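You operate a simulated robot arm through the tools that you are given. There is no shell and no other tool.

The job below is to be done with a simulated robot arm. You get a single attempt, and the scene is never put back.

JOB
Pour juice up to 100 ML in both tumblers and set the tall one on the saucer.
Fine: none spilt, jug back. Set down upright: white jug, tall banded tumbler.

The check looks at the end state, three seconds after you hand in, the way a careful person would. Anything else that was tipped, shoved, dropped, spilled or broken makes it a failure.

ROBOT AND FRAMES
A 6-joint arm with a two-finger gripper, fixed in place. Base frame: the origin is at the foot of the arm, x ahead of it, y to its left, z up. Lengths are in m, angles in degrees, forces in N, time in s.
Its first joint turns from -166.0 to 166.0 degrees. Payload 2.54 kg.
The TCP is the grasp point between the finger pads, 0.03 m short of the fingertips. In the tool frame z runs along the fingers and y along their closing line. Largest opening 0.116 m; the body of the gripper starts 0.095 m behind the TCP.
Orientation is that of the tool frame in the base frame, as a unit quaternion [x, y, z, w]. With the fingers straight down and closing along the base's y, the tool's x points along the base's -x, its y along +y and its z along -z.

CONTROLS
- The arm moves only by the tool arm_command. Its argument "steps" is a list of rows, each a list of 7 numbers: the shift along the tool's x, y, z in units of 250 mm (1.0 is 250 mm), then the turn, a rotation vector about the tool's x, y, z in units of 180 degrees (1.0 is 180 degrees), then the finger opening in m, from 0 to 0.116. In form: [[x, y, z, wx, wy, wz, jaw], ...]. A call has 1 to 20 rows; each row is the pose to reach, as a shift and turn from the pose commanded when the call began, along the tool's axes at that moment. A call with a number of a shift or a turn outside -1 to 1 is refused whole. Each row takes 0.2 s and may step no farther than 0.05 m and 8.6 degrees from the row before; otherwise, or with a gripper value out of range, the whole call is refused. Where a pose cannot be reached the arm comes as near as it can. A force on the tool above 40 N (or 10 N above the force at the start of the call, whichever is more), or a blocked arm, ends the call early, and 0.2 s more pass. Each finger travels about 0.072 m/s and halts on what it meets, pressing with about 44 N; the grip force reading is that of the motor and also rises with nothing between the fingers. The clock runs only during rows and for 0.2 s after the last one: add rows that repeat a pose to give the fingers time. The reply holds the time, the measured pose of the TCP, the force on the tool along the base axes, the opening and the grip force, in the units named above and with some noise, with the torque about the TCP (base axes, N m) and any sound that the robot's microphone picked up, and new pictures: "show" is both (left out), scene, wrist or none.
- Cameras (640 x 400 px; columns grow to the right, rows downward): "scene" is fixed at [0.4067, 0.5039, 1.6596]; the picture's right is [-0.79, -0.61, 0.00], its down [-0.50, 0.64, -0.58] and it looks along [0.36, -0.46, -0.81] (base axes); focal length 294 px, centre (320, 200). "wrist" rides on the gripper at [0.069, -0.015, -0.122] in the tool frame; the picture's right is [0.22, 0.98, 0.00], its down [-0.83, 0.18, -0.53] and it looks along [-0.52, 0.12, 0.85] (tool axes); focal length 251 px, centre (320, 200). There is no depth. A picture from a camera that has moved, and an enlarged one, comes with that camera's place and axes in the base frame and with its lens. The place of the scene camera against the robot may be out by one fixed shift of up to 0.012 m in any direction.
- close_up(camera, box): a new picture of the part [left, top, right, bottom] of that camera's present view, enlarged. The clock stands still meanwhile.
- finish_job(): hands the job in; it is judged then, once.

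Places have to be worked out from the pictures, the camera data and where the tool is seen. Open the gripper and draw the arm clear of the work before you hand the job in, unless the task says otherwise.

The tools are called after "Emit:" as a command line: name --pt "numbers of a row" for each row, then --argument value for the rest, lists and objects as JSON in quotes. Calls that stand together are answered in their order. arm_command: Moves the arm, as the interface text tells. Its arguments: {"type":"object","properties":{"steps":{"type":"array","items":{"type":"array","items":{"type":"number"}}},"show":{"type":"string","enum":["both","scene","wrist","none"]}},"required":["steps"]} The other tools are called the same way: close_up (camera, box) takes an enlarged picture of a part of a camera's view; finish_job () hands the job in.

At the start:

```text
t: 0.0
ee_pos: [0.5022, 0.1635, 1.3894]
tool_rot: [0.0, 1.0, 0.0, 0.002]
contact_force: [-0.4, 0.2, 0.3]
wrist_torque: [0.01, 0.01, 0.04]
grip_width: 0.1159
finger_force: 0.1
```

scene: 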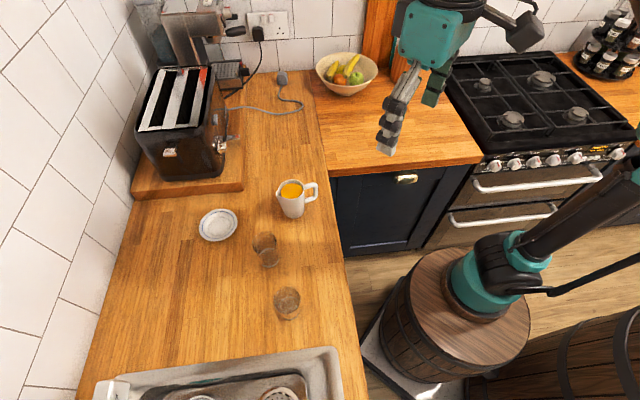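
wrist: 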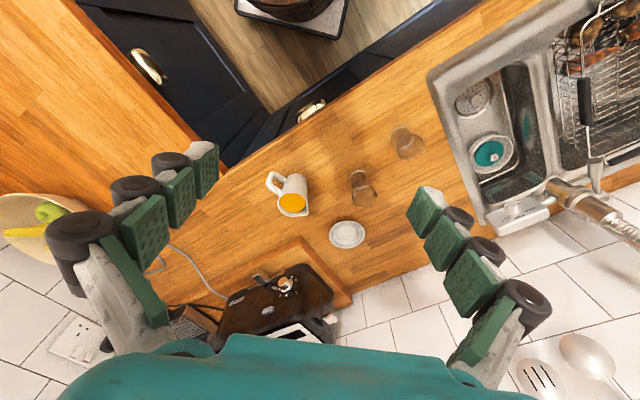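

The first pictures show the white jug with juice, two small clear tumblers and a saucer on the worktop. I'll look closer at each before moving.

Emit:
close_up --camera "scene" --box '[180, 160, 340, 340]'

Emit:
close_up --camera "wrist" --box '[250, 110, 450, 270]'

Emit:
close_up --camera "scene" --box '[240, 225, 310, 325]'

```text
2.22 times, centred on (260, 250) of scene
camera zoom: at [0.4067, 0.5039, 1.6596], right [-0.79, -0.61, 0.0], down [-0.5, 0.64, -0.58], along [0.36, -0.46, -0.81], focal length 654 px, centre (453, 89)
```

zoom: 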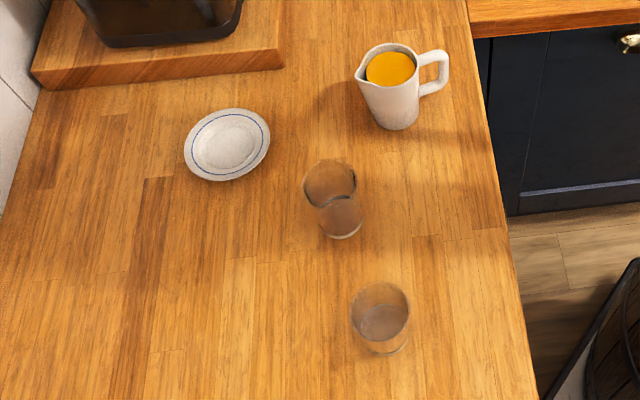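

```text
2.50 times, centred on (350, 190) of wrist
camera zoom: at [0.4337, 0.1482, 1.5093], right [-0.22, 0.98, 0.0], down [0.82, 0.18, 0.54], along [0.52, 0.12, -0.84], focal length 629 px, centre (245, 225)
```

zoom: 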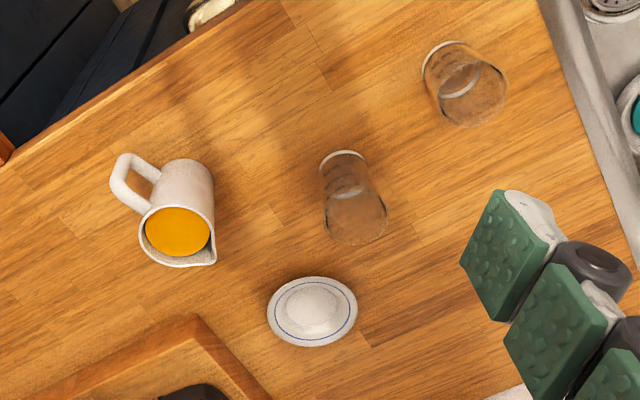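

```text
4.00 times, centred on (275, 275) of scene
camera zoom: at [0.4067, 0.5039, 1.6596], right [-0.79, -0.61, 0.0], down [-0.5, 0.64, -0.58], along [0.36, -0.46, -0.81], focal length 1176 px, centre (500, -100)
```

zoom: 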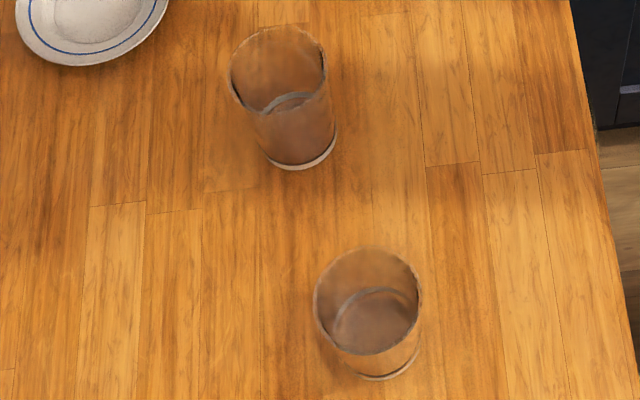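

Jug is at about (0.775, 0.16), tumblers at about (0.716, 0.325) and (0.588, 0.396), saucer at about (0.927, 0.342), and the worktop at about z = 0.89. I'll bring the wrist camera lower and pitch it outward to see the tumblers from the side.

Emit:
arm_command --pt "0.04 0.084 0.12 0 -0.0174 0 0.116" --pt "0.08 0.167 0.24 0 -0.035 0 0.116" --pt "0.12 0.25 0.36 0 -0.052 0 0.116" --pt "0.16 0.334 0.48 0 -0.07 0 0.116" --pt "0.2 0.418 0.6 0 -0.087 0 0.116" --pt "0.24 0.501 0.72 0 -0.104 0 0.116" --pt "0.28 0.585 0.84 0 -0.122 0 0.116" --pt "0.32 0.668 0.96 0 -0.139 0 0.116"

```text
t: 1.8
ee_pos: [0.4229, 0.3302, 1.1486]
tool_rot: [0.0, 0.976, 0.001, 0.217]
contact_force: [-0.4, 0.0, 0.0]
wrist_torque: [0.01, -0.03, 0.01]
grip_width: 0.1159
finger_force: 0.0
camera wrist: at [0.309, 0.315, 1.2279], right [-0.19, 0.98, -0.09], down [0.52, 0.18, 0.83], along [0.83, 0.12, -0.54], focal length 251 px, centre (320, 200)
```

scene: 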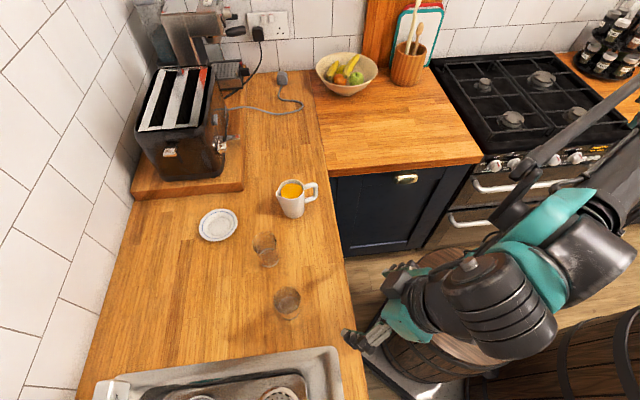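
wrist: 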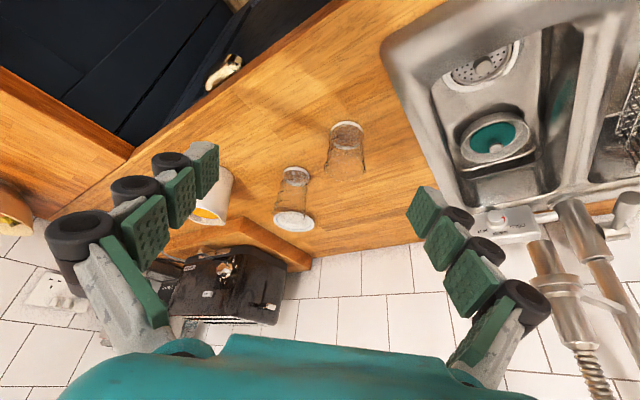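

The picture is upside down now (image down is world up), with both tumblers in view. I'll enlarge them to look for marks and bands.

Emit:
close_up --camera "wrist" --box '[260, 110, 380, 240]'

Emit:
close_up --camera "wrist" --box '[310, 110, 380, 190]'

Emit:
close_up --camera "wrist" --box '[260, 155, 330, 240]'

```text
3.08 times, centred on (320, 175) of wrist
camera zoom: at [0.309, 0.315, 1.2279], right [-0.19, 0.98, -0.09], down [0.52, 0.18, 0.83], along [0.83, 0.12, -0.54], focal length 774 px, centre (320, 277)
```

zoom: 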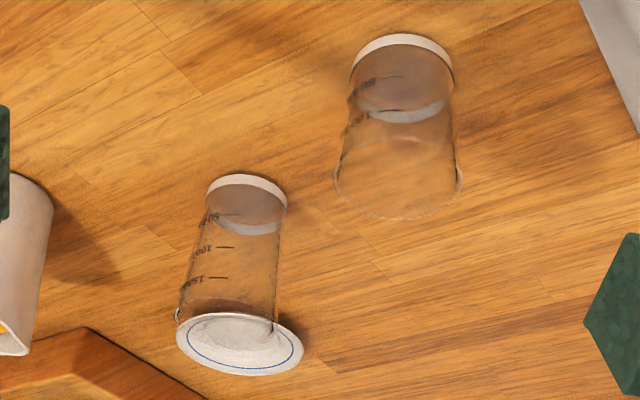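

```text
5.00 times, centred on (345, 150) of wrist
camera zoom: at [0.309, 0.315, 1.2279], right [-0.19, 0.98, -0.09], down [0.52, 0.18, 0.83], along [0.83, 0.12, -0.54], focal length 1257 px, centre (195, 450)
```

zoom: 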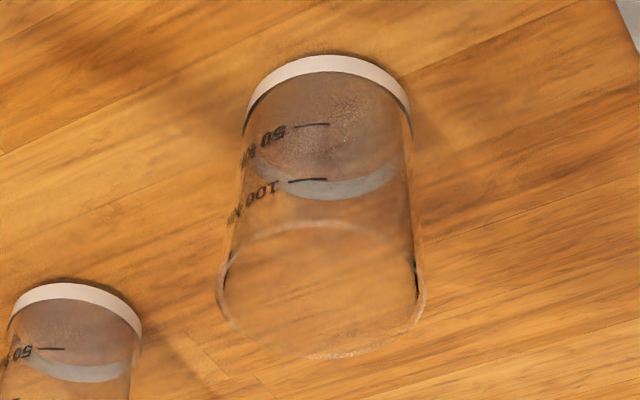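

```text
4.71 times, centred on (295, 198) of wrist
camera zoom: at [0.309, 0.315, 1.2279], right [-0.19, 0.98, -0.09], down [0.52, 0.18, 0.83], along [0.83, 0.12, -0.54], focal length 1183 px, centre (438, 212)
```

zoom: 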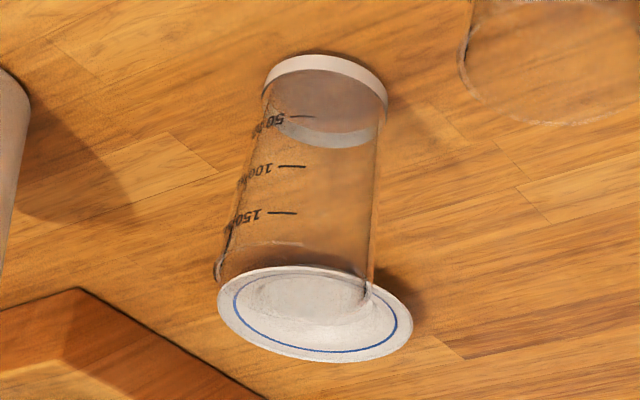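

T1, the tumbler nearer the jug, is the taller one with 50/100/150 marks. T2 is shorter with 50/100. Next I'll move the wrist camera across to inspect the jug's shape, spout and handle.

Emit:
arm_command --pt "-0.0725 -0.16 0.034 0 0 0 0.116" --pt "-0.145 -0.32 0.068 0 0 0 0.116" --pt "-0.2175 -0.48 0.101 0 0 0 0.116" --pt "-0.29 -0.64 0.135 0 0 0 0.116" --pt "-0.3624 -0.8 0.169 0 0 0 0.116" --pt "-0.3624 -0.8 0.169 0 0 0 0.116" --show "wrist"

Emit:
close_up --camera "wrist" --box '[250, 110, 410, 230]'

```text
t: 3.2
ee_pos: [0.5233, 0.1312, 1.1497]
tool_rot: [0.0, 0.976, -0.001, 0.217]
contact_force: [-0.1, -0.3, 0.0]
wrist_torque: [-0.03, 0.0, 0.02]
grip_width: 0.1159
finger_force: 0.1
camera wrist: at [0.4094, 0.1151, 1.2285], right [-0.19, 0.98, -0.09], down [0.52, 0.18, 0.83], along [0.83, 0.12, -0.54], focal length 251 px, centre (320, 200)
```

wrist: 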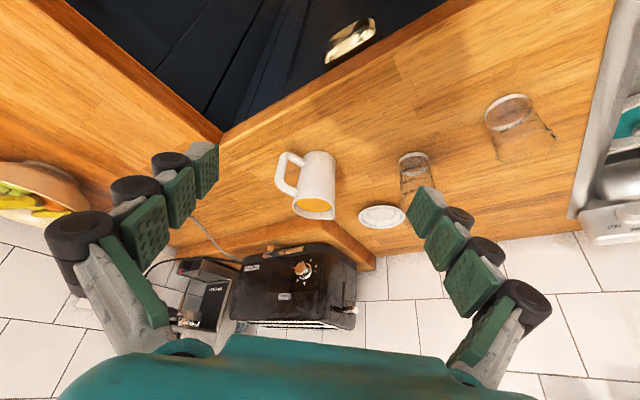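

```text
3.33 times, centred on (330, 170) of wrist
camera zoom: at [0.4094, 0.1151, 1.2285], right [-0.19, 0.98, -0.09], down [0.52, 0.18, 0.83], along [0.83, 0.12, -0.54], focal length 838 px, centre (287, 300)
```

zoom: 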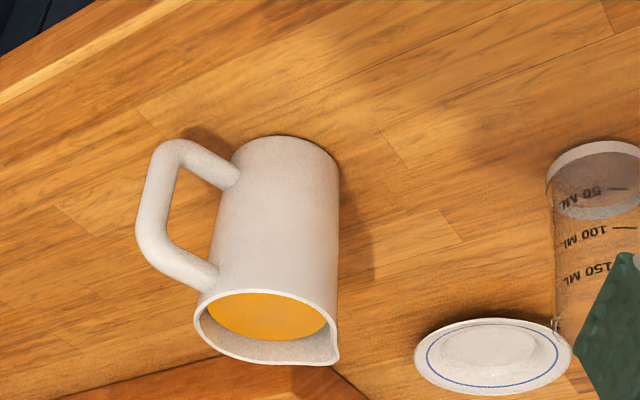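

The jug is about 0.105 m tall with its rim near z ≈ 1.01, spout azimuth roughly 60° and handle opposite. I'll go to a tool-down pose well above it for a top view.

Emit:
arm_command --pt "-0.1634 0.016 0.04 0 0.0232 0 0.116" --pt "-0.3267 0.032 0.079 0 0.0463 0 0.116" --pt "-0.49 0.048 0.1185 0 0.0694 0 0.116" --pt "-0.6534 0.064 0.158 0 0.0925 0 0.116" --pt "-0.8167 0.08 0.1975 0 0.1157 0 0.116" --pt "-0.98 0.096 0.237 0 0.1393 0 0.116" --pt "-0.98 0.096 0.237 0 0.1393 0 0.116" --show "both"

Emit:
close_up --camera "wrist" --box '[240, 30, 420, 180]'

```text
t: 4.8
ee_pos: [0.7684, 0.156, 1.2004]
tool_rot: [0.0, 1.0, 0.001, 0.0]
contact_force: [0.2, -0.3, 0.5]
wrist_torque: [0.01, -0.05, 0.01]
grip_width: 0.1159
finger_force: 0.0
camera wrist: at [0.7007, 0.1398, 1.32], right [-0.22, 0.98, 0.0], down [0.83, 0.18, 0.53], along [0.52, 0.12, -0.85], focal length 251 px, centre (320, 200)
```

scene: 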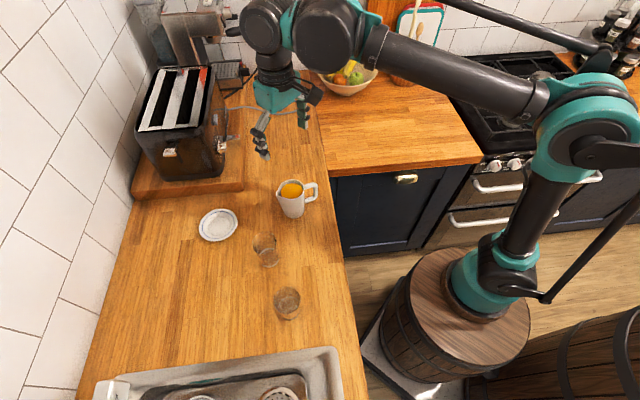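
wrist: 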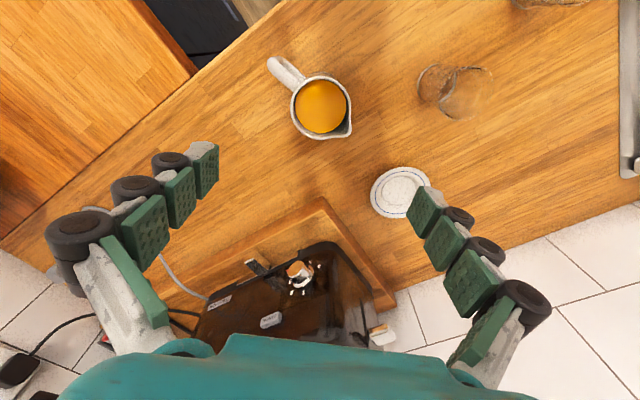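

```text
2.67 times, centred on (330, 105) of wrist
camera zoom: at [0.7007, 0.1398, 1.32], right [-0.22, 0.98, 0.0], down [0.83, 0.18, 0.53], along [0.52, 0.12, -0.85], focal length 670 px, centre (293, 453)
```

zoom: 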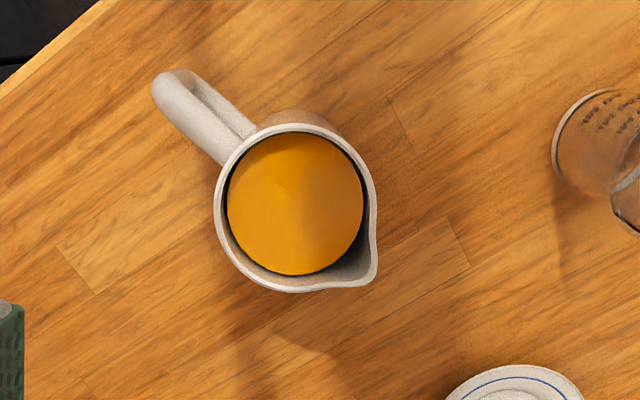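

Top view gives the jug axis near (0.765, 0.155), rim diameter about 0.072, spout azimuth about 60° and handle at about 240°. Before touching anything, I'll test in free air above the tumblers whether the arm can reach the pouring tilt, starting with a yaw of about 40°.

Emit:
arm_command --pt "0.072 0.076 -0.067 0 0 -0.037 0.116" --pt "0.144 0.152 -0.133 0 0 -0.074 0.116" --pt "0.216 0.228 -0.2 0 0 -0.111 0.116" --pt "0.288 0.304 -0.267 0 0 -0.148 0.116" --pt "0.36 0.38 -0.333 0 0 -0.185 0.116" --pt "0.432 0.456 -0.4 0 0 -0.2222 0.116" --pt "0.432 0.456 -0.4 0 0 -0.2222 0.116" --show "wrist"

Emit:
close_up --camera "wrist" --box '[240, 20, 420, 180]'

```text
t: 6.4
ee_pos: [0.6621, 0.2698, 1.3002]
tool_rot: [-0.343, 0.939, 0.001, 0.001]
contact_force: [0.1, 0.5, 0.3]
wrist_torque: [0.0, 0.01, 0.02]
grip_width: 0.1157
finger_force: 0.1
camera wrist: at [0.6192, 0.213, 1.4202], right [-0.79, 0.61, 0.0], down [0.51, 0.67, 0.53], along [0.33, 0.42, -0.84], focal length 251 px, centre (320, 200)
```

wrist: 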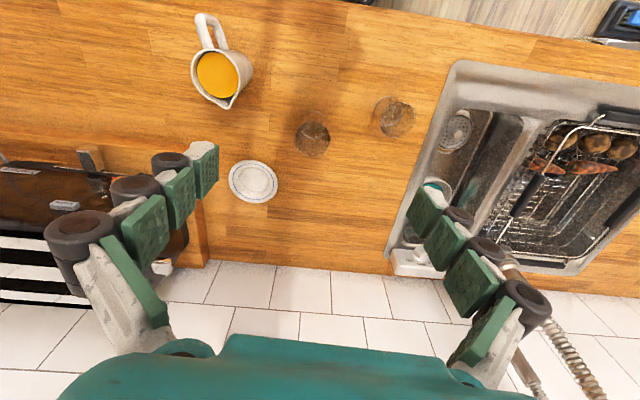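

```text
2.50 times, centred on (330, 100) of wrist
camera zoom: at [0.6192, 0.213, 1.4202], right [-0.79, 0.61, 0.0], down [0.51, 0.67, 0.53], along [0.33, 0.42, -0.84], focal length 629 px, centre (295, 450)
```

zoom: 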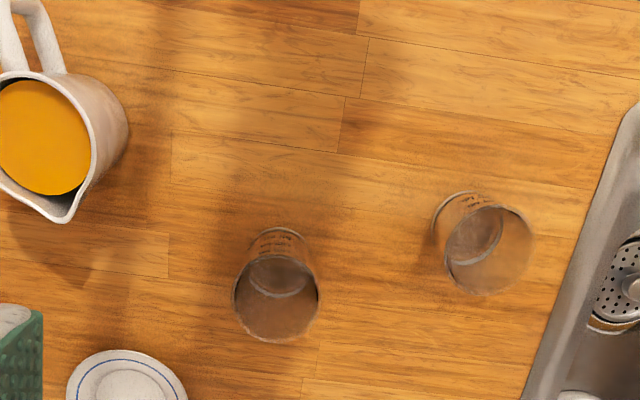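

Yaw works; T1 ≈ (0.717, 0.317), T2 ≈ (0.583, 0.381). Now I'll test the inward tilt of 72° in free air with the TCP held still.

Emit:
arm_command --pt "0 0 0 0 0.044 0 0.116" --pt "0 0 0 0 0.089 0 0.116" --pt "0 0 0 0 0.133 0 0.116" --pt "0 0 0 0 0.178 0 0.116" --pt "0 0 0 0 0.222 0 0.116" --pt "0 0 0 0 0.267 0 0.116" --pt "0 0 0 0 0.311 0 0.116" --pt "0 0 0 0 0.355 0 0.116" --pt "0 0 0 0 0.4 0 0.116" --pt "0 0 0 0 0.4 0 0.116" --show "both"

```text
t: 8.6
ee_pos: [0.6619, 0.2688, 1.2993]
tool_rot: [-0.334, 0.917, -0.075, -0.205]
contact_force: [0.7, -0.1, -0.6]
wrist_torque: [0.01, 0.0, -0.01]
grip_width: 0.1162
finger_force: 0.1
out of reach, approached as far as the arm can: row 4, 5, 6, 7, 8, 9, 10
camera wrist: at [0.6644, 0.2502, 1.4379], right [-0.78, 0.62, 0.09], down [0.63, 0.77, 0.13], along [0.01, 0.16, -0.99], focal length 251 px, centre (320, 200)
```

scene: 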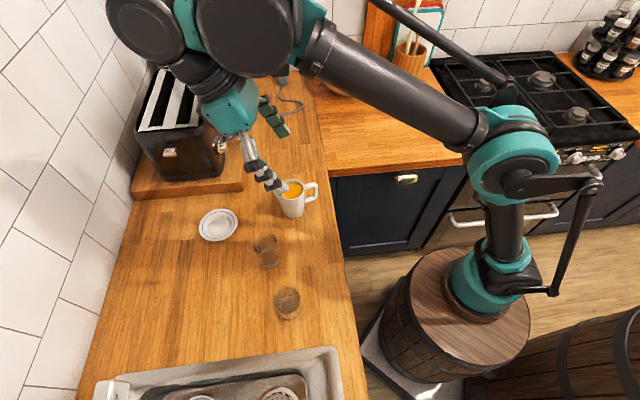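
wrist: 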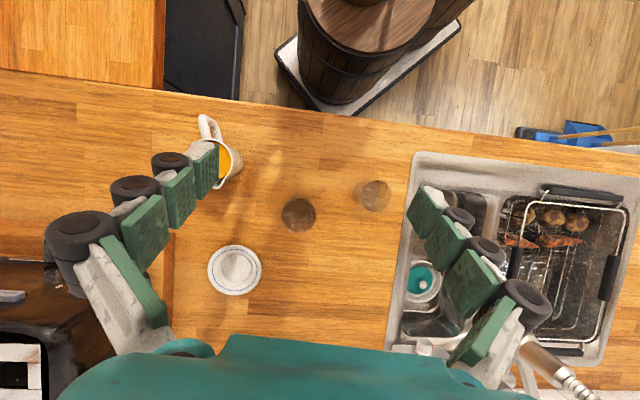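

Inward tilt stops at about 24°, so pouring by inward tilt alone won't work. I'll issue a no-op row to see what the commanded pose now is before testing the outward tilt.

Emit:
arm_command --pt "0 0 0 0 0 0 0.116" --show "none"

```text
t: 9.0
ee_pos: [0.6622, 0.2681, 1.2999]
tool_rot: [-0.334, 0.917, -0.076, -0.206]
contact_force: [-0.1, -0.3, 1.0]
wrist_torque: [0.01, -0.01, 0.01]
grip_width: 0.1159
finger_force: 0.0
```

The commanded pose is the clipped one (about 25° inward). Now I'll test the other way, rotating to about 80° outward in free air.

Emit:
arm_command --pt "0 0 0 0 -0.045 0 0.116" --pt "0 0 0 0 -0.09 0 0.116" --pt "0 0 0 0 -0.135 0 0.116" --pt "0 0 0 0 -0.18 0 0.116" --pt "0 0 0 0 -0.225 0 0.116" --pt "0 0 0 0 -0.27 0 0.116" --pt "0 0 0 0 -0.315 0 0.116" --pt "0 0 0 0 -0.36 0 0.116" --pt "0 0 0 0 -0.405 0 0.116" --pt "0 0 0 0 -0.45 0 0.116" --pt "0 0 0 0 -0.495 0 0.116" --pt "0 0 0 0 -0.54 0 0.116" --pt "0 0 0 0 -0.585 0 0.116" --pt "0 0 0 0 -0.585 0 0.116" --show "both"

```text
t: 12.0
ee_pos: [0.6613, 0.2675, 1.2995]
tool_rot: [-0.263, 0.72, 0.219, 0.604]
contact_force: [1.0, 0.3, -0.3]
wrist_torque: [0.01, 0.03, 0.02]
grip_width: 0.116
finger_force: 0.1
camera wrist: at [0.5709, 0.1717, 1.2509], right [-0.66, 0.72, -0.21], down [-0.41, -0.11, 0.91], along [0.63, 0.68, 0.37], focal length 251 px, centre (320, 200)
```

scene: 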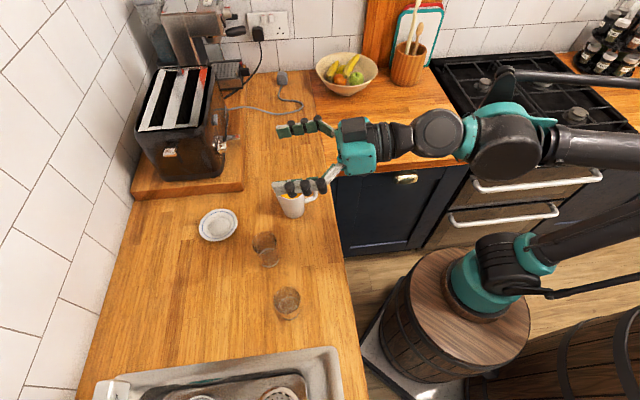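
wrist: 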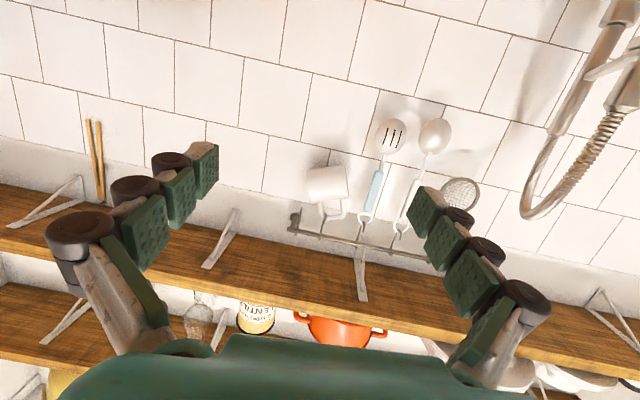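

Outward tilt to 80° works. I'll return to tool-down and then test the yaw needed to grip the jug with the closing line across the spout–handle axis (heading −119.5°).

Emit:
arm_command --pt "0 0 0 0 0.0444 0 0.116" --pt "0 0 0 0 0.0888 0 0.116" --pt "0 0 0 0 0.1332 0 0.116" --pt "0 0 0 0 0.1776 0 0.116" --pt "0 0 0 0 0.222 0 0.116" --pt "0 0 0 0 0.2664 0 0.116" --pt "0 0 0 0 0.3108 0 0.116" --pt "0 0 0 0 0.3552 0 0.116" --pt "0 0 0 0 0.3996 0 0.116" --pt "0 0 0 0 0.4435 0 0.116" --pt "0 0 0 0 0.4435 0 0.116" --show "none"

Emit:
arm_command --pt "-0.001 -0.031 0.01 0 0 0.0443 0.116" --pt "-0.002 -0.061 0.02 0 0 0.0886 0.116" --pt "-0.003 -0.092 0.03 0 0 0.1329 0.116" --pt "-0.004 -0.123 0.04 0 0 0.1772 0.116" --pt "-0.005 -0.154 0.05 0 0 0.2215 0.116" --pt "-0.007 -0.184 0.06 0 0 0.2658 0.116" --pt "-0.008 -0.215 0.07 0 0 0.3101 0.116" --pt "-0.009 -0.246 0.08 0 0 0.3544 0.116" --pt "-0.01 -0.276 0.09 0 0 0.3987 0.116" --pt "-0.011 -0.307 0.1 0 0 0.443 0.116" --pt "-0.012 -0.338 0.11 0 0 0.4873 0.116" --pt "-0.013 -0.368 0.12 0 0 0.5316 0.116" --pt "-0.014 -0.4 0.13 0 0 0.5759 0.116" --pt "-0.015 -0.43 0.14 0 0 0.6202 0.116" --pt "-0.017 -0.461 0.15 0 0 0.6645 0.116" --pt "-0.018 -0.491 0.16 0 0 0.7088 0.116" --pt "-0.019 -0.522 0.17 0 0 0.7531 0.116" --pt "-0.02 -0.553 0.18 0 0 0.7974 0.116" --pt "-0.021 -0.583 0.19 0 0 0.8417 0.116" --pt "-0.022 -0.614 0.2 0 0 0.886 0.116" --show "both"

```text
t: 14.4
ee_pos: [0.6614, 0.2683, 1.3004]
tool_rot: [-0.343, 0.939, -0.001, 0.0]
contact_force: [0.1, -0.6, -0.2]
wrist_torque: [0.03, -0.01, -0.01]
grip_width: 0.1159
finger_force: 0.0
```

```text
t: 18.6
ee_pos: [0.764, 0.1548, 1.2499]
tool_rot: [0.864, 0.503, 0.002, 0.001]
contact_force: [-0.3, 0.6, 0.5]
wrist_torque: [0.0, 0.0, 0.0]
grip_width: 0.1166
finger_force: 0.0
camera wrist: at [0.7853, 0.2223, 1.3707], right [0.96, -0.3, 0.0], down [-0.25, -0.81, 0.53], along [-0.15, -0.51, -0.85], focal length 251 px, centre (320, 200)
```

scene: 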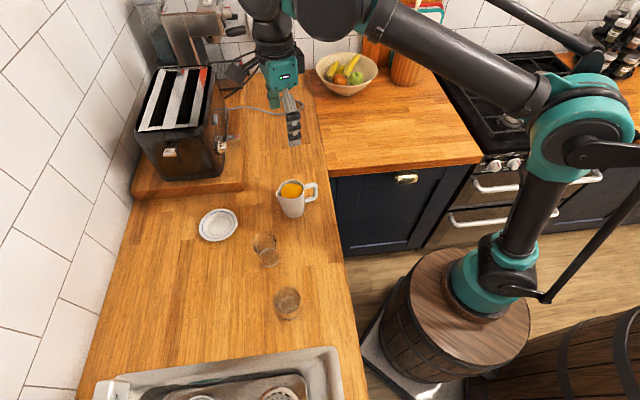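
wrist: 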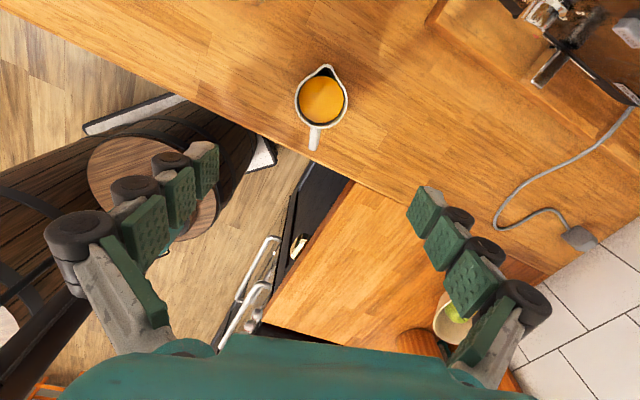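

The yaw of −119.6° is reachable. I'll enlarge the jug in this view to refine the spout–handle direction and the axis position.

Emit:
close_up --camera "wrist" --box '[270, 50, 370, 160]'

```text
3.64 times, centred on (320, 105) of wrist
camera zoom: at [0.7853, 0.2223, 1.3707], right [0.96, -0.3, 0.0], down [-0.25, -0.81, 0.53], along [-0.15, -0.51, -0.85], focal length 914 px, centre (320, 546)
```

zoom: 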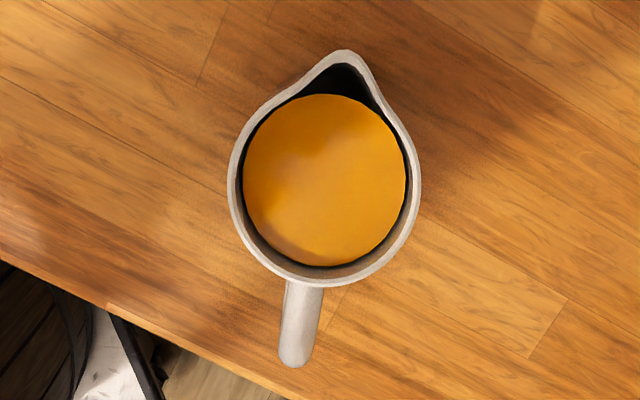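

The jug's spout is nearer azimuth 62.5°, axis at (0.767, 0.155), rim z about 1.00. I'll trim the yaw by 2°, centre, and descend to just above the rim to check the fingers straddle the body.

Emit:
arm_command --pt "0.002 0.002 0.16 0 0 -0.004 0.116" --pt "0.004 0.004 0.32 0 0 -0.008 0.116" --pt "0.006 0.006 0.48 0 0 -0.0115 0.116" --pt "0.007 0.008 0.64 0 0 -0.0115 0.116" --pt "0.007 0.008 0.78 0 0 -0.0115 0.116" --pt "0.007 0.008 0.78 0 0 -0.0115 0.116" --show "both"

Emit:
close_up --camera "scene" --box '[240, 110, 360, 230]'

```text
t: 20.0
ee_pos: [0.768, 0.1556, 1.0554]
tool_rot: [0.854, 0.52, 0.001, 0.001]
contact_force: [0.1, -0.1, -1.0]
wrist_torque: [0.01, 0.01, 0.02]
grip_width: 0.1159
finger_force: 0.0
camera wrist: at [0.7867, 0.2234, 1.1749], right [0.97, -0.26, 0.0], down [-0.22, -0.82, 0.53], along [-0.13, -0.52, -0.85], focal length 251 px, centre (320, 200)
```

scene: 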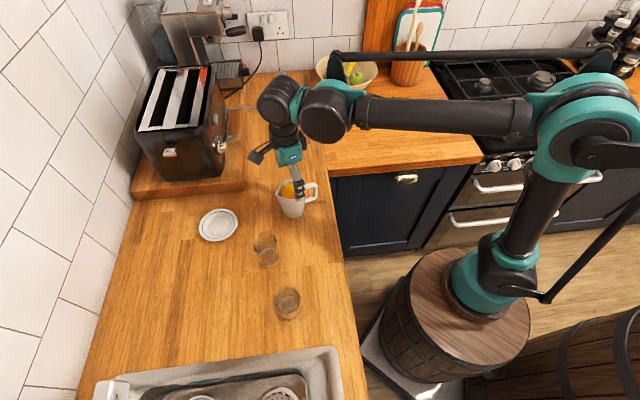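
wrist: 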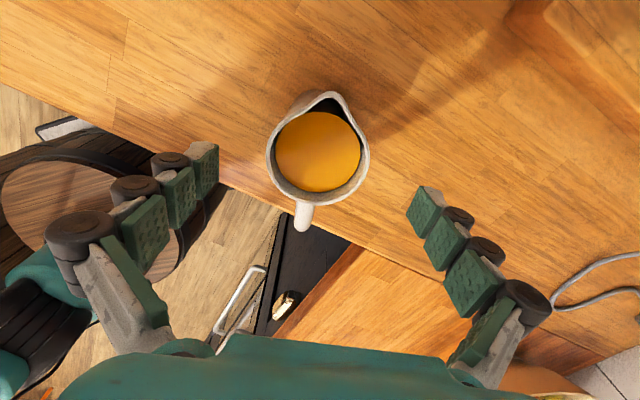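

```text
3.33 times, centred on (300, 170) of scene
camera zoom: at [0.4067, 0.5039, 1.6596], right [-0.79, -0.61, 0.0], down [-0.5, 0.64, -0.58], along [0.36, -0.46, -0.81], focal length 980 px, centre (387, 300)
```

zoom: 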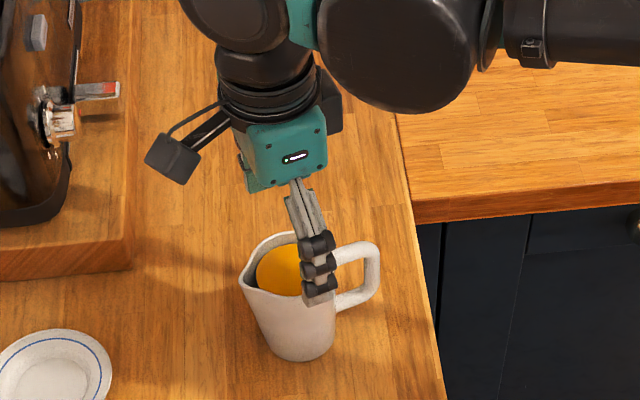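

The fingers are straddling the jug, well above the worktop. I'll zoom in for a finer check of centring before lowering.

Emit:
close_up --camera "wrist" --box '[220, 70, 420, 240]'

```text
2.35 times, centred on (320, 155) of wrist
camera zoom: at [0.7867, 0.2234, 1.1749], right [0.97, -0.26, 0.0], down [-0.22, -0.82, 0.53], along [-0.13, -0.52, -0.85], focal length 592 px, centre (320, 306)
```

zoom: 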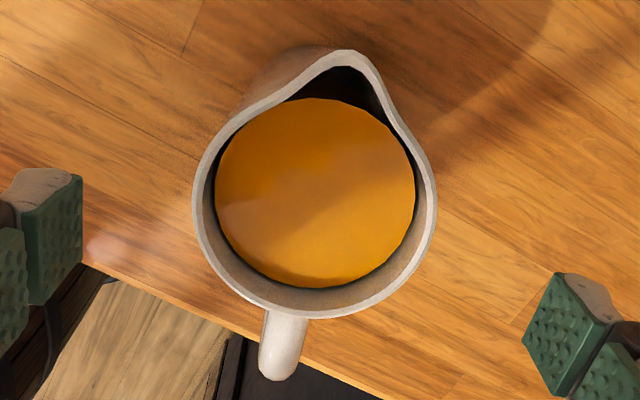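

The jug is centred within about 2 mm and aligned within about 1°. I'll lower to TCP z ≈ 0.958 with the fingers open.

Emit:
arm_command --pt "0.004 -0.003 0.1 0 0 0 0.116" --pt "0.008 -0.0056 0.2 0 0 0 0.116" --pt "0.008 -0.0056 0.3 0 0 0 0.116" --pt "0.008 -0.0056 0.39 0 0 0 0.116" --pt "0.008 -0.0056 0.39 0 0 0 0.116" --show "both"

Emit:
close_up --camera "scene" --box '[240, 140, 360, 230]'

```text
t: 21.2
ee_pos: [0.769, 0.1587, 0.9574]
tool_rot: [0.854, 0.521, 0.001, 0.001]
contact_force: [0.5, -0.1, -0.4]
wrist_torque: [0.02, 0.02, -0.01]
grip_width: 0.116
finger_force: 0.1
camera wrist: at [0.7866, 0.2266, 1.0783], right [0.97, -0.26, 0.0], down [-0.22, -0.82, 0.53], along [-0.13, -0.51, -0.85], focal length 251 px, centre (320, 200)
```

scene: 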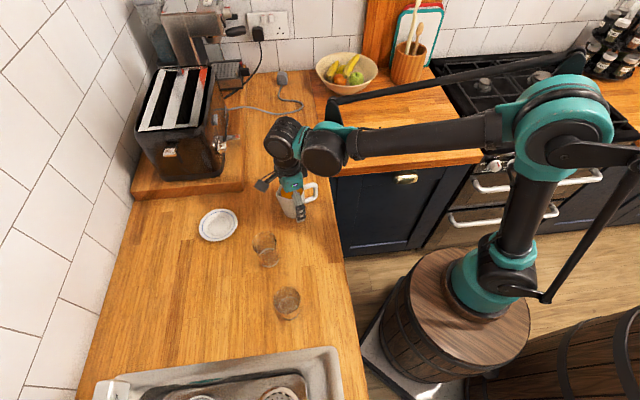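
wrist: 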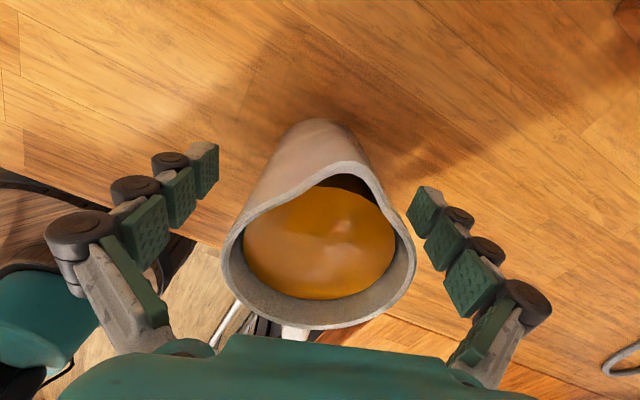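

```text
4.44 times, centred on (300, 185) of scene
camera zoom: at [0.4067, 0.5039, 1.6596], right [-0.79, -0.61, 0.0], down [-0.5, 0.64, -0.58], along [0.36, -0.46, -0.81], focal length 1307 px, centre (409, 267)
```

zoom: 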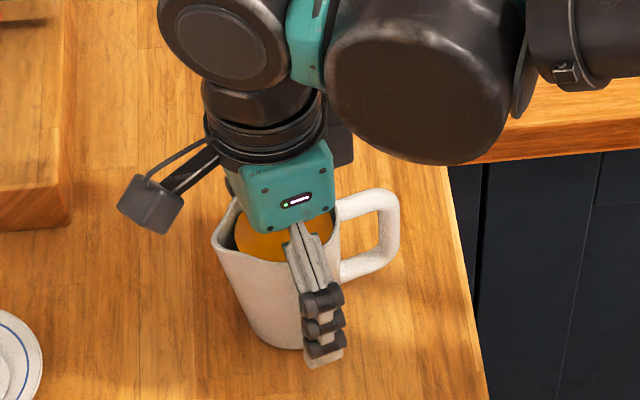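

Clear of everything at TCP z = 0.957, with the fingers either side of the body. I'll close on the jug and check the grip reading.

Emit:
arm_command --pt "0 0 0 0 0 0 0.04" --pt "0 0 0 0 0 0 0.04" --pt "0 0 0 0 0 0 0.04" --pt "0 0 0 0 0 0 0.04" --pt "0 0 0 0 0 0 0.04" --show "wrist"

```text
t: 22.4
ee_pos: [0.7685, 0.1591, 0.9578]
tool_rot: [0.854, 0.52, 0.002, 0.0]
contact_force: [0.1, 0.0, 2.0]
wrist_torque: [0.07, 0.04, -0.01]
grip_width: 0.0667
finger_force: 44.4
camera wrist: at [0.7866, 0.2266, 1.0786], right [0.97, -0.26, 0.0], down [-0.22, -0.82, 0.53], along [-0.13, -0.51, -0.85], focal length 251 px, centre (320, 200)
```

wrist: 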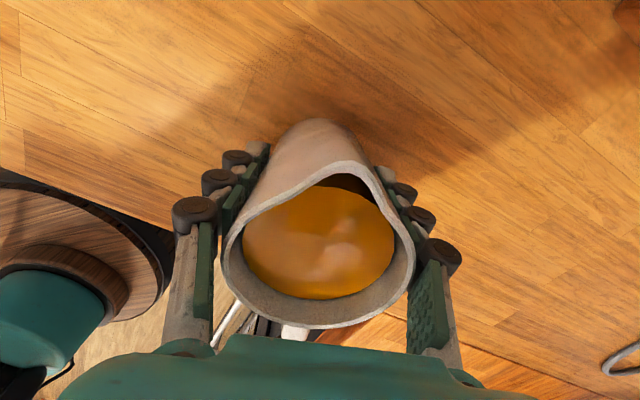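

The grip is firm (0.0667 m, 44 N), with the place noted as (0.7685, 0.159), TCP z 0.9578, heading −117.3°, for the return. I'll lift slowly, straight up.

Emit:
arm_command --pt "0 0 -0.02 0 0 0 0.04" --pt "0 0 -0.08 0 0 0 0.04" --pt "0 0 -0.16 0 0 0 0.04" --pt "0 0 -0.24 0 0 0 0.04" --pt "0 0 -0.32 0 0 0 0.04" --pt "0 0 -0.4 0 0 0 0.04" --pt "0 0 -0.48 0 0 0 0.04" --pt "0 0 -0.54 0 0 0 0.04" --pt "0 0 -0.58 0 0 0 0.04" --pt "0 0 -0.6 0 0 0 0.04" --pt "0 0 -0.6 0 0 0 0.04" --pt "0 0 -0.6 0 0 0 0.04" --show "both"

Emit:
arm_command --pt "0 0 0 0 0 0 0.04" --show "none"

Emit:
arm_command --pt "0 0 0 0 0 0 0.04" --show "none"

Emit:
arm_command --pt "0 0 0 0 0 0 0.04" --show "none"

```text
t: 25.0
ee_pos: [0.769, 0.1583, 1.107]
tool_rot: [0.854, 0.52, 0.002, 0.001]
contact_force: [0.4, 0.2, -2.7]
wrist_torque: [0.06, 0.03, 0.0]
grip_width: 0.0669
finger_force: 43.4
camera wrist: at [0.7863, 0.2261, 1.2277], right [0.97, -0.26, 0.0], down [-0.22, -0.82, 0.53], along [-0.13, -0.52, -0.85], focal length 251 px, centre (320, 200)
```

scene: 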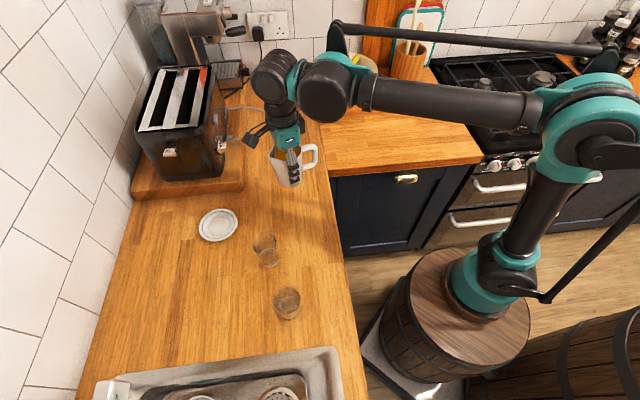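
wrist: 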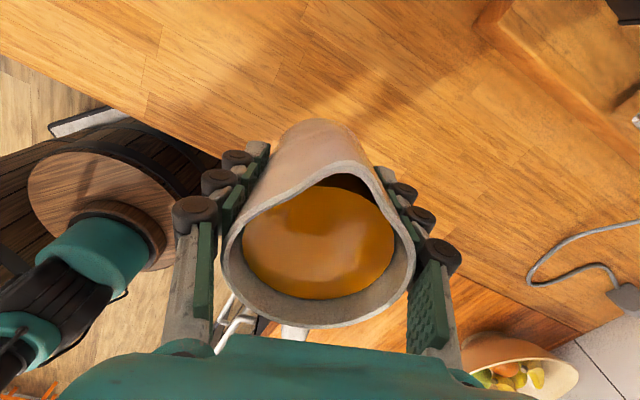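

```text
t: 25.4
ee_pos: [0.7681, 0.1585, 1.107]
tool_rot: [0.854, 0.52, 0.002, 0.001]
contact_force: [-0.5, 0.7, -2.3]
wrist_torque: [0.06, -0.04, 0.0]
grip_width: 0.067
finger_force: 43.2
```

```text
t: 25.8
ee_pos: [0.7688, 0.159, 1.1053]
tool_rot: [0.854, 0.52, 0.002, 0.002]
contact_force: [0.3, -0.5, -1.9]
wrist_torque: [0.03, -0.01, 0.05]
grip_width: 0.0668
finger_force: 43.9
```

```text
t: 26.2
ee_pos: [0.7674, 0.1588, 1.1061]
tool_rot: [0.854, 0.519, 0.002, 0.001]
contact_force: [-0.2, 0.2, -3.1]
wrist_torque: [0.02, -0.01, 0.01]
grip_width: 0.067
finger_force: 44.0
```

The jug is held upright and clear. Next I'll swing it to a hover beyond the tall tumbler, turning so the spout faces back toward the arm (heading 35°), moving smoothly.

Emit:
arm_command --pt "0.0157 -0.0061 -0.0018 0 0 -0.0169 0.04" --pt "0.0472 -0.0184 -0.0055 0 0 -0.0508 0.04" --pt "0.0865 -0.0337 -0.0101 0 0 -0.0931 0.04" --pt "0.1297 -0.0505 -0.0152 0 0 -0.1396 0.04" --pt "0.1729 -0.0673 -0.0202 0 0 -0.1861 0.04" --pt "0.2162 -0.0842 -0.0253 0 0 -0.2327 0.04" --pt "0.2594 -0.101 -0.0304 0 0 -0.2792 0.04" --pt "0.3026 -0.1178 -0.0354 0 0 -0.3257 0.04" --pt "0.3458 -0.1346 -0.0405 0 0 -0.3722 0.04" --pt "0.3891 -0.1515 -0.0455 0 0 -0.4188 0.04" --pt "0.4323 -0.1683 -0.0506 0 0 -0.4653 0.04" --pt "0.4755 -0.1851 -0.0557 0 0 -0.5118 0.04" --pt "0.5188 -0.202 -0.0607 0 0 -0.5584 0.04" --pt "0.562 -0.2188 -0.0658 0 0 -0.6049 0.04" --pt "0.6052 -0.2356 -0.0708 0 0 -0.6514 0.04" --pt "0.6485 -0.2525 -0.0759 0 0 -0.698 0.04" --pt "0.6917 -0.2693 -0.081 0 0 -0.7445 0.04" --pt "0.7349 -0.2861 -0.086 0 0 -0.791 0.04" --pt "0.7664 -0.2984 -0.0897 0 0 -0.8249 0.04" --pt "0.786 -0.306 -0.092 0 0 -0.846 0.04" --show "both"

Emit:
close_up --camera "wrist" --box '[200, 0, 440, 150]'

Emit:
close_up --camera "scene" --box '[200, 150, 340, 330]'

```text
t: 30.4
ee_pos: [0.7902, 0.3679, 1.1307]
tool_rot: [-0.3, 0.954, 0.0, 0.002]
contact_force: [-0.7, -0.1, -2.5]
wrist_torque: [0.0, 0.02, 0.01]
grip_width: 0.0669
finger_force: 44.0
camera wrist: at [0.7422, 0.3159, 1.2507], right [-0.74, 0.68, 0.0], down [0.57, 0.62, 0.54], along [0.36, 0.39, -0.84], focal length 251 px, centre (320, 200)
```

scene: 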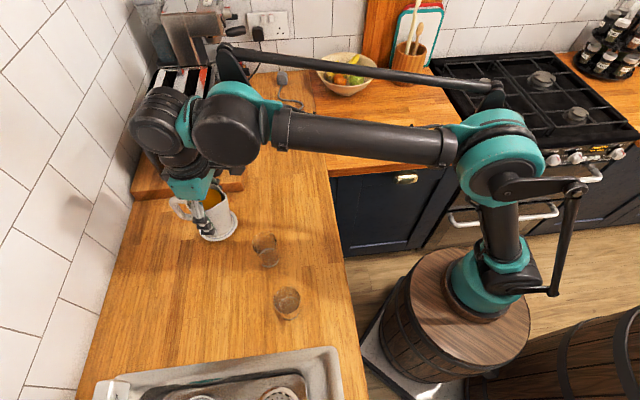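
wrist: 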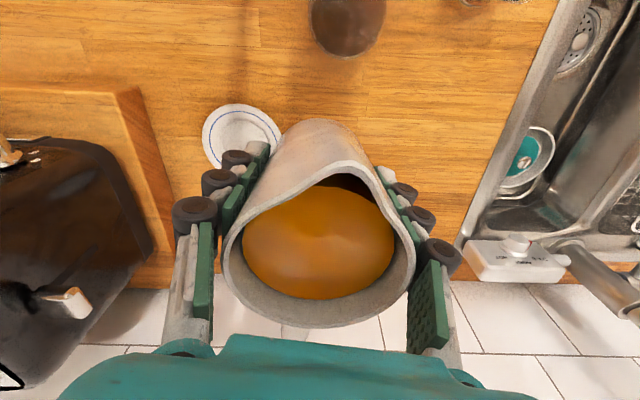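

```text
2.67 times, centred on (320, 75) of wrist
camera zoom: at [0.7422, 0.3159, 1.2507], right [-0.74, 0.68, 0.0], down [0.57, 0.62, 0.54], along [0.36, 0.39, -0.84], focal length 670 px, centre (320, 533)
```

zoom: 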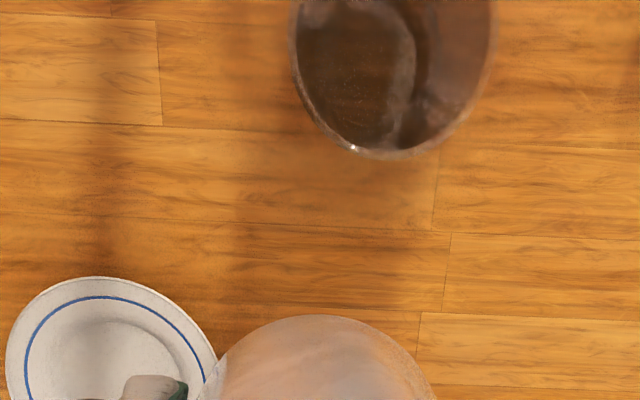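

```text
2.22 times, centred on (270, 240) of scene
camera zoom: at [0.4067, 0.5039, 1.6596], right [-0.79, -0.61, 0.0], down [-0.5, 0.64, -0.58], along [0.36, -0.46, -0.81], focal length 654 px, centre (431, 111)
```

zoom: 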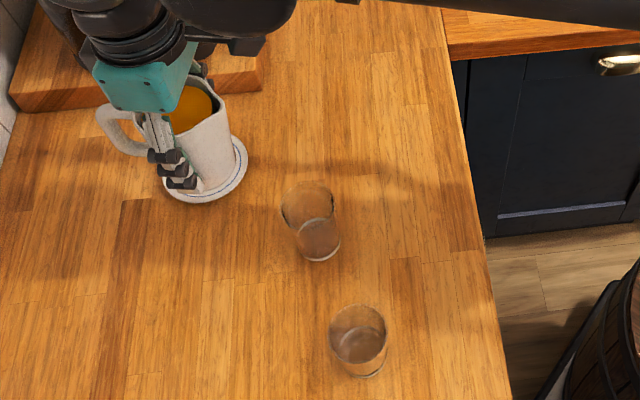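

T1 refines to about (0.715, 0.317), and it shows just beyond the spout. I'll descend to the pre-pour pose with 10° of tilt, the lip about 5 cm above T1's rim and 12 mm on the jug side of its centre. It shouldn't flow yet.

Emit:
arm_command --pt "0.006 0.0003 0.03 0 -0.01 0 0.04" --pt "0.016 0.0008 0.08 0 -0.022 0 0.04" --pt "0.028 0.0013 0.14 0 -0.034 0 0.04" --pt "0.042 0.002 0.21 0 -0.045 0 0.04" --pt "0.058 0.0026 0.28 0 -0.0556 0 0.04" --pt "0.074 0.0034 0.35 0 -0.0556 0 0.04" --pt "0.087 0.004 0.41 0 -0.0556 0 0.04" --pt "0.0968 0.0044 0.446 0 -0.0556 0 0.04" --pt "0.0968 0.0044 0.446 0 -0.0556 0 0.04" --pt "0.0968 0.0044 0.446 0 -0.0556 0 0.04" --show "both"

Emit:
close_up --camera "wrist" --box '[200, 0, 440, 150]'

Emit:
close_up --camera "scene" --box '[200, 180, 320, 290]'

```text
t: 32.6
ee_pos: [0.7711, 0.3548, 1.0187]
tool_rot: [-0.3, 0.95, 0.026, 0.085]
contact_force: [-0.1, 0.3, -3.0]
wrist_torque: [-0.05, 0.05, 0.0]
grip_width: 0.0669
finger_force: 44.8
camera wrist: at [0.7054, 0.2911, 1.1249], right [-0.73, 0.68, -0.04], down [0.48, 0.56, 0.67], along [0.48, 0.47, -0.74], focal length 251 px, centre (320, 200)
```

scene: 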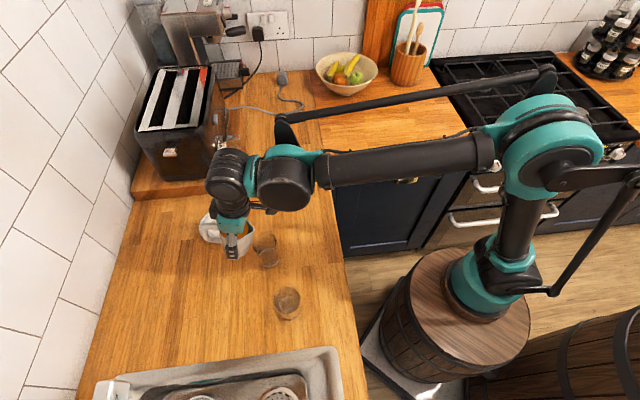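
wrist: 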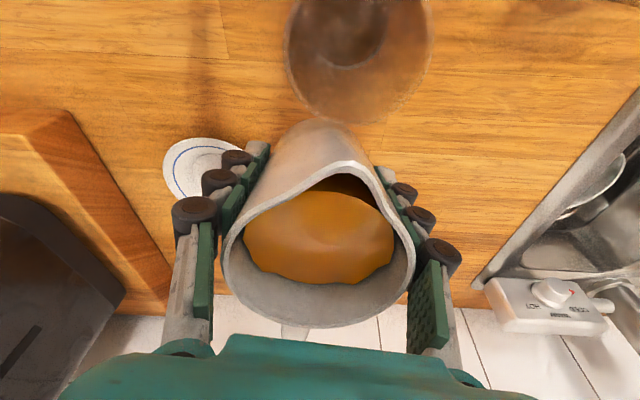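

```text
2.67 times, centred on (320, 75) of wrist
camera zoom: at [0.7054, 0.2911, 1.1249], right [-0.73, 0.68, -0.04], down [0.48, 0.56, 0.67], along [0.48, 0.47, -0.74], focal length 670 px, centre (320, 533)
```

zoom: 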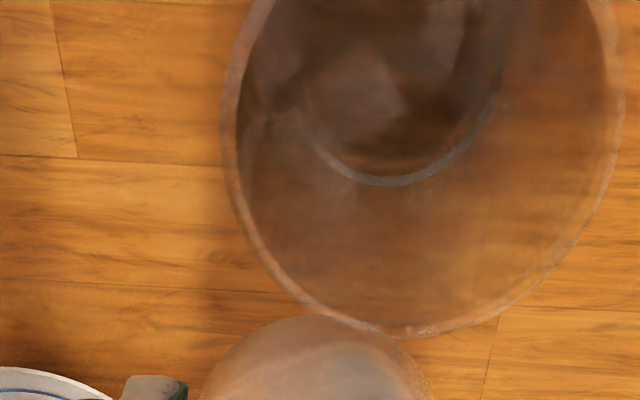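

```text
3.64 times, centred on (260, 235) of scene
camera zoom: at [0.4067, 0.5039, 1.6596], right [-0.79, -0.61, 0.0], down [-0.5, 0.64, -0.58], along [0.36, -0.46, -0.81], focal length 1069 px, centre (538, 73)
```

zoom: 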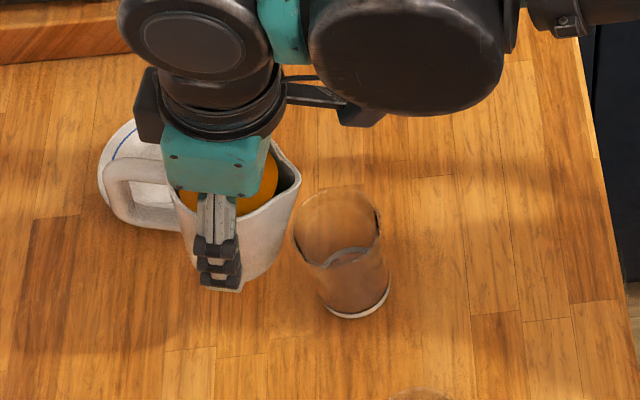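

The tilt sits at 10° with the lip about 5 cm above T1's rim, lined up with its centre plane, and no flow yet. I'll tilt gently to 20° and hold to see how the stream begins.

Emit:
arm_command --pt "-0.002 0 0.001 0 -0.011 0 0.04" --pt "-0.005 0 0.003 0 -0.022 0 0.04" --pt "-0.008 0 0.004 0 -0.033 0 0.04" --pt "-0.01 0 0.006 0 -0.044 0 0.04" --pt "-0.0128 0 0.0068 0 -0.0556 0 0.04" --pt "-0.0128 0 0.0068 0 -0.0556 0 0.04" --pt "-0.0128 0 0.0068 0 -0.0556 0 0.04" --pt "-0.0128 0 0.0068 0 -0.0556 0 0.04" --show "both"

Emit:
close_up --camera "scene" --box '[220, 190, 310, 280]'

Emit:
close_up --camera "wrist" --box '[200, 0, 440, 180]'

```text
t: 34.4
ee_pos: [0.7726, 0.3573, 1.017]
tool_rot: [-0.296, 0.939, 0.052, 0.167]
contact_force: [-0.4, -0.8, -2.2]
wrist_torque: [-0.04, 0.03, 0.03]
grip_width: 0.0669
finger_force: 43.9
camera wrist: at [0.6941, 0.2831, 1.1068], right [-0.72, 0.69, -0.08], down [0.38, 0.49, 0.79], along [0.58, 0.54, -0.61], focal length 251 px, centre (320, 200)
```

scene: 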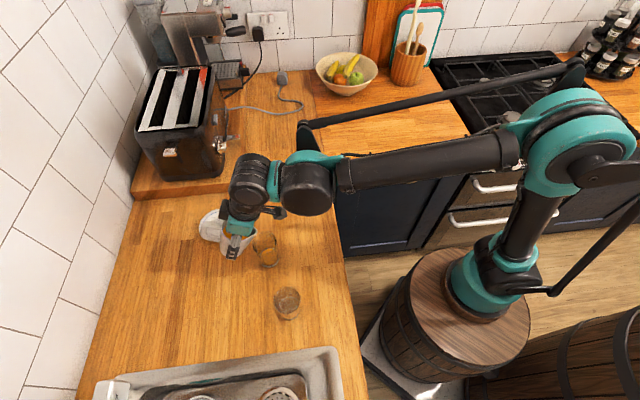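
wrist: 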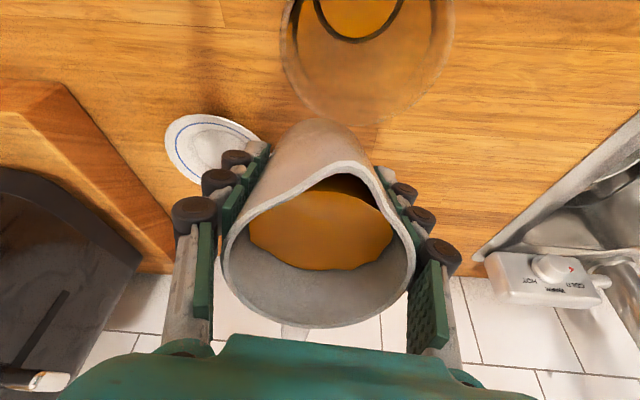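

```text
4.44 times, centred on (265, 235) of scene
camera zoom: at [0.4067, 0.5039, 1.6596], right [-0.79, -0.61, 0.0], down [-0.5, 0.64, -0.58], along [0.36, -0.46, -0.81], focal length 1307 px, centre (564, 44)
```

zoom: 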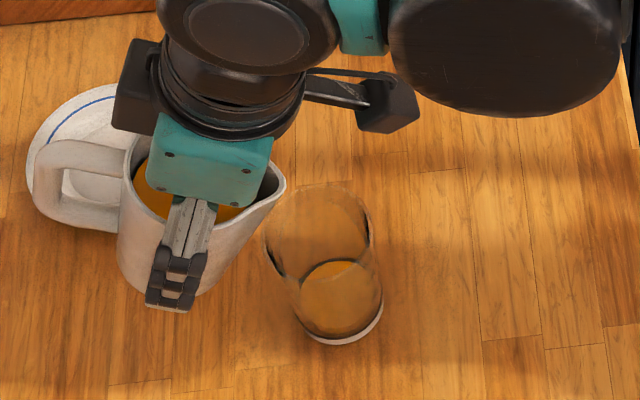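

```text
2.22 times, centred on (320, 90) of wrist
camera zoom: at [0.6941, 0.2831, 1.1068], right [-0.72, 0.69, -0.08], down [0.38, 0.49, 0.79], along [0.58, 0.54, -0.61], focal length 559 px, centre (320, 444)
```

zoom: 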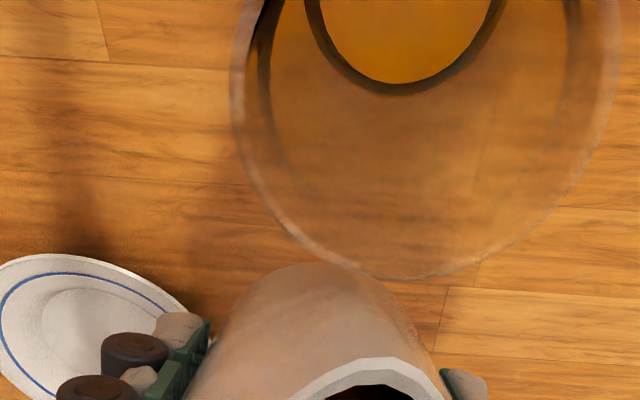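

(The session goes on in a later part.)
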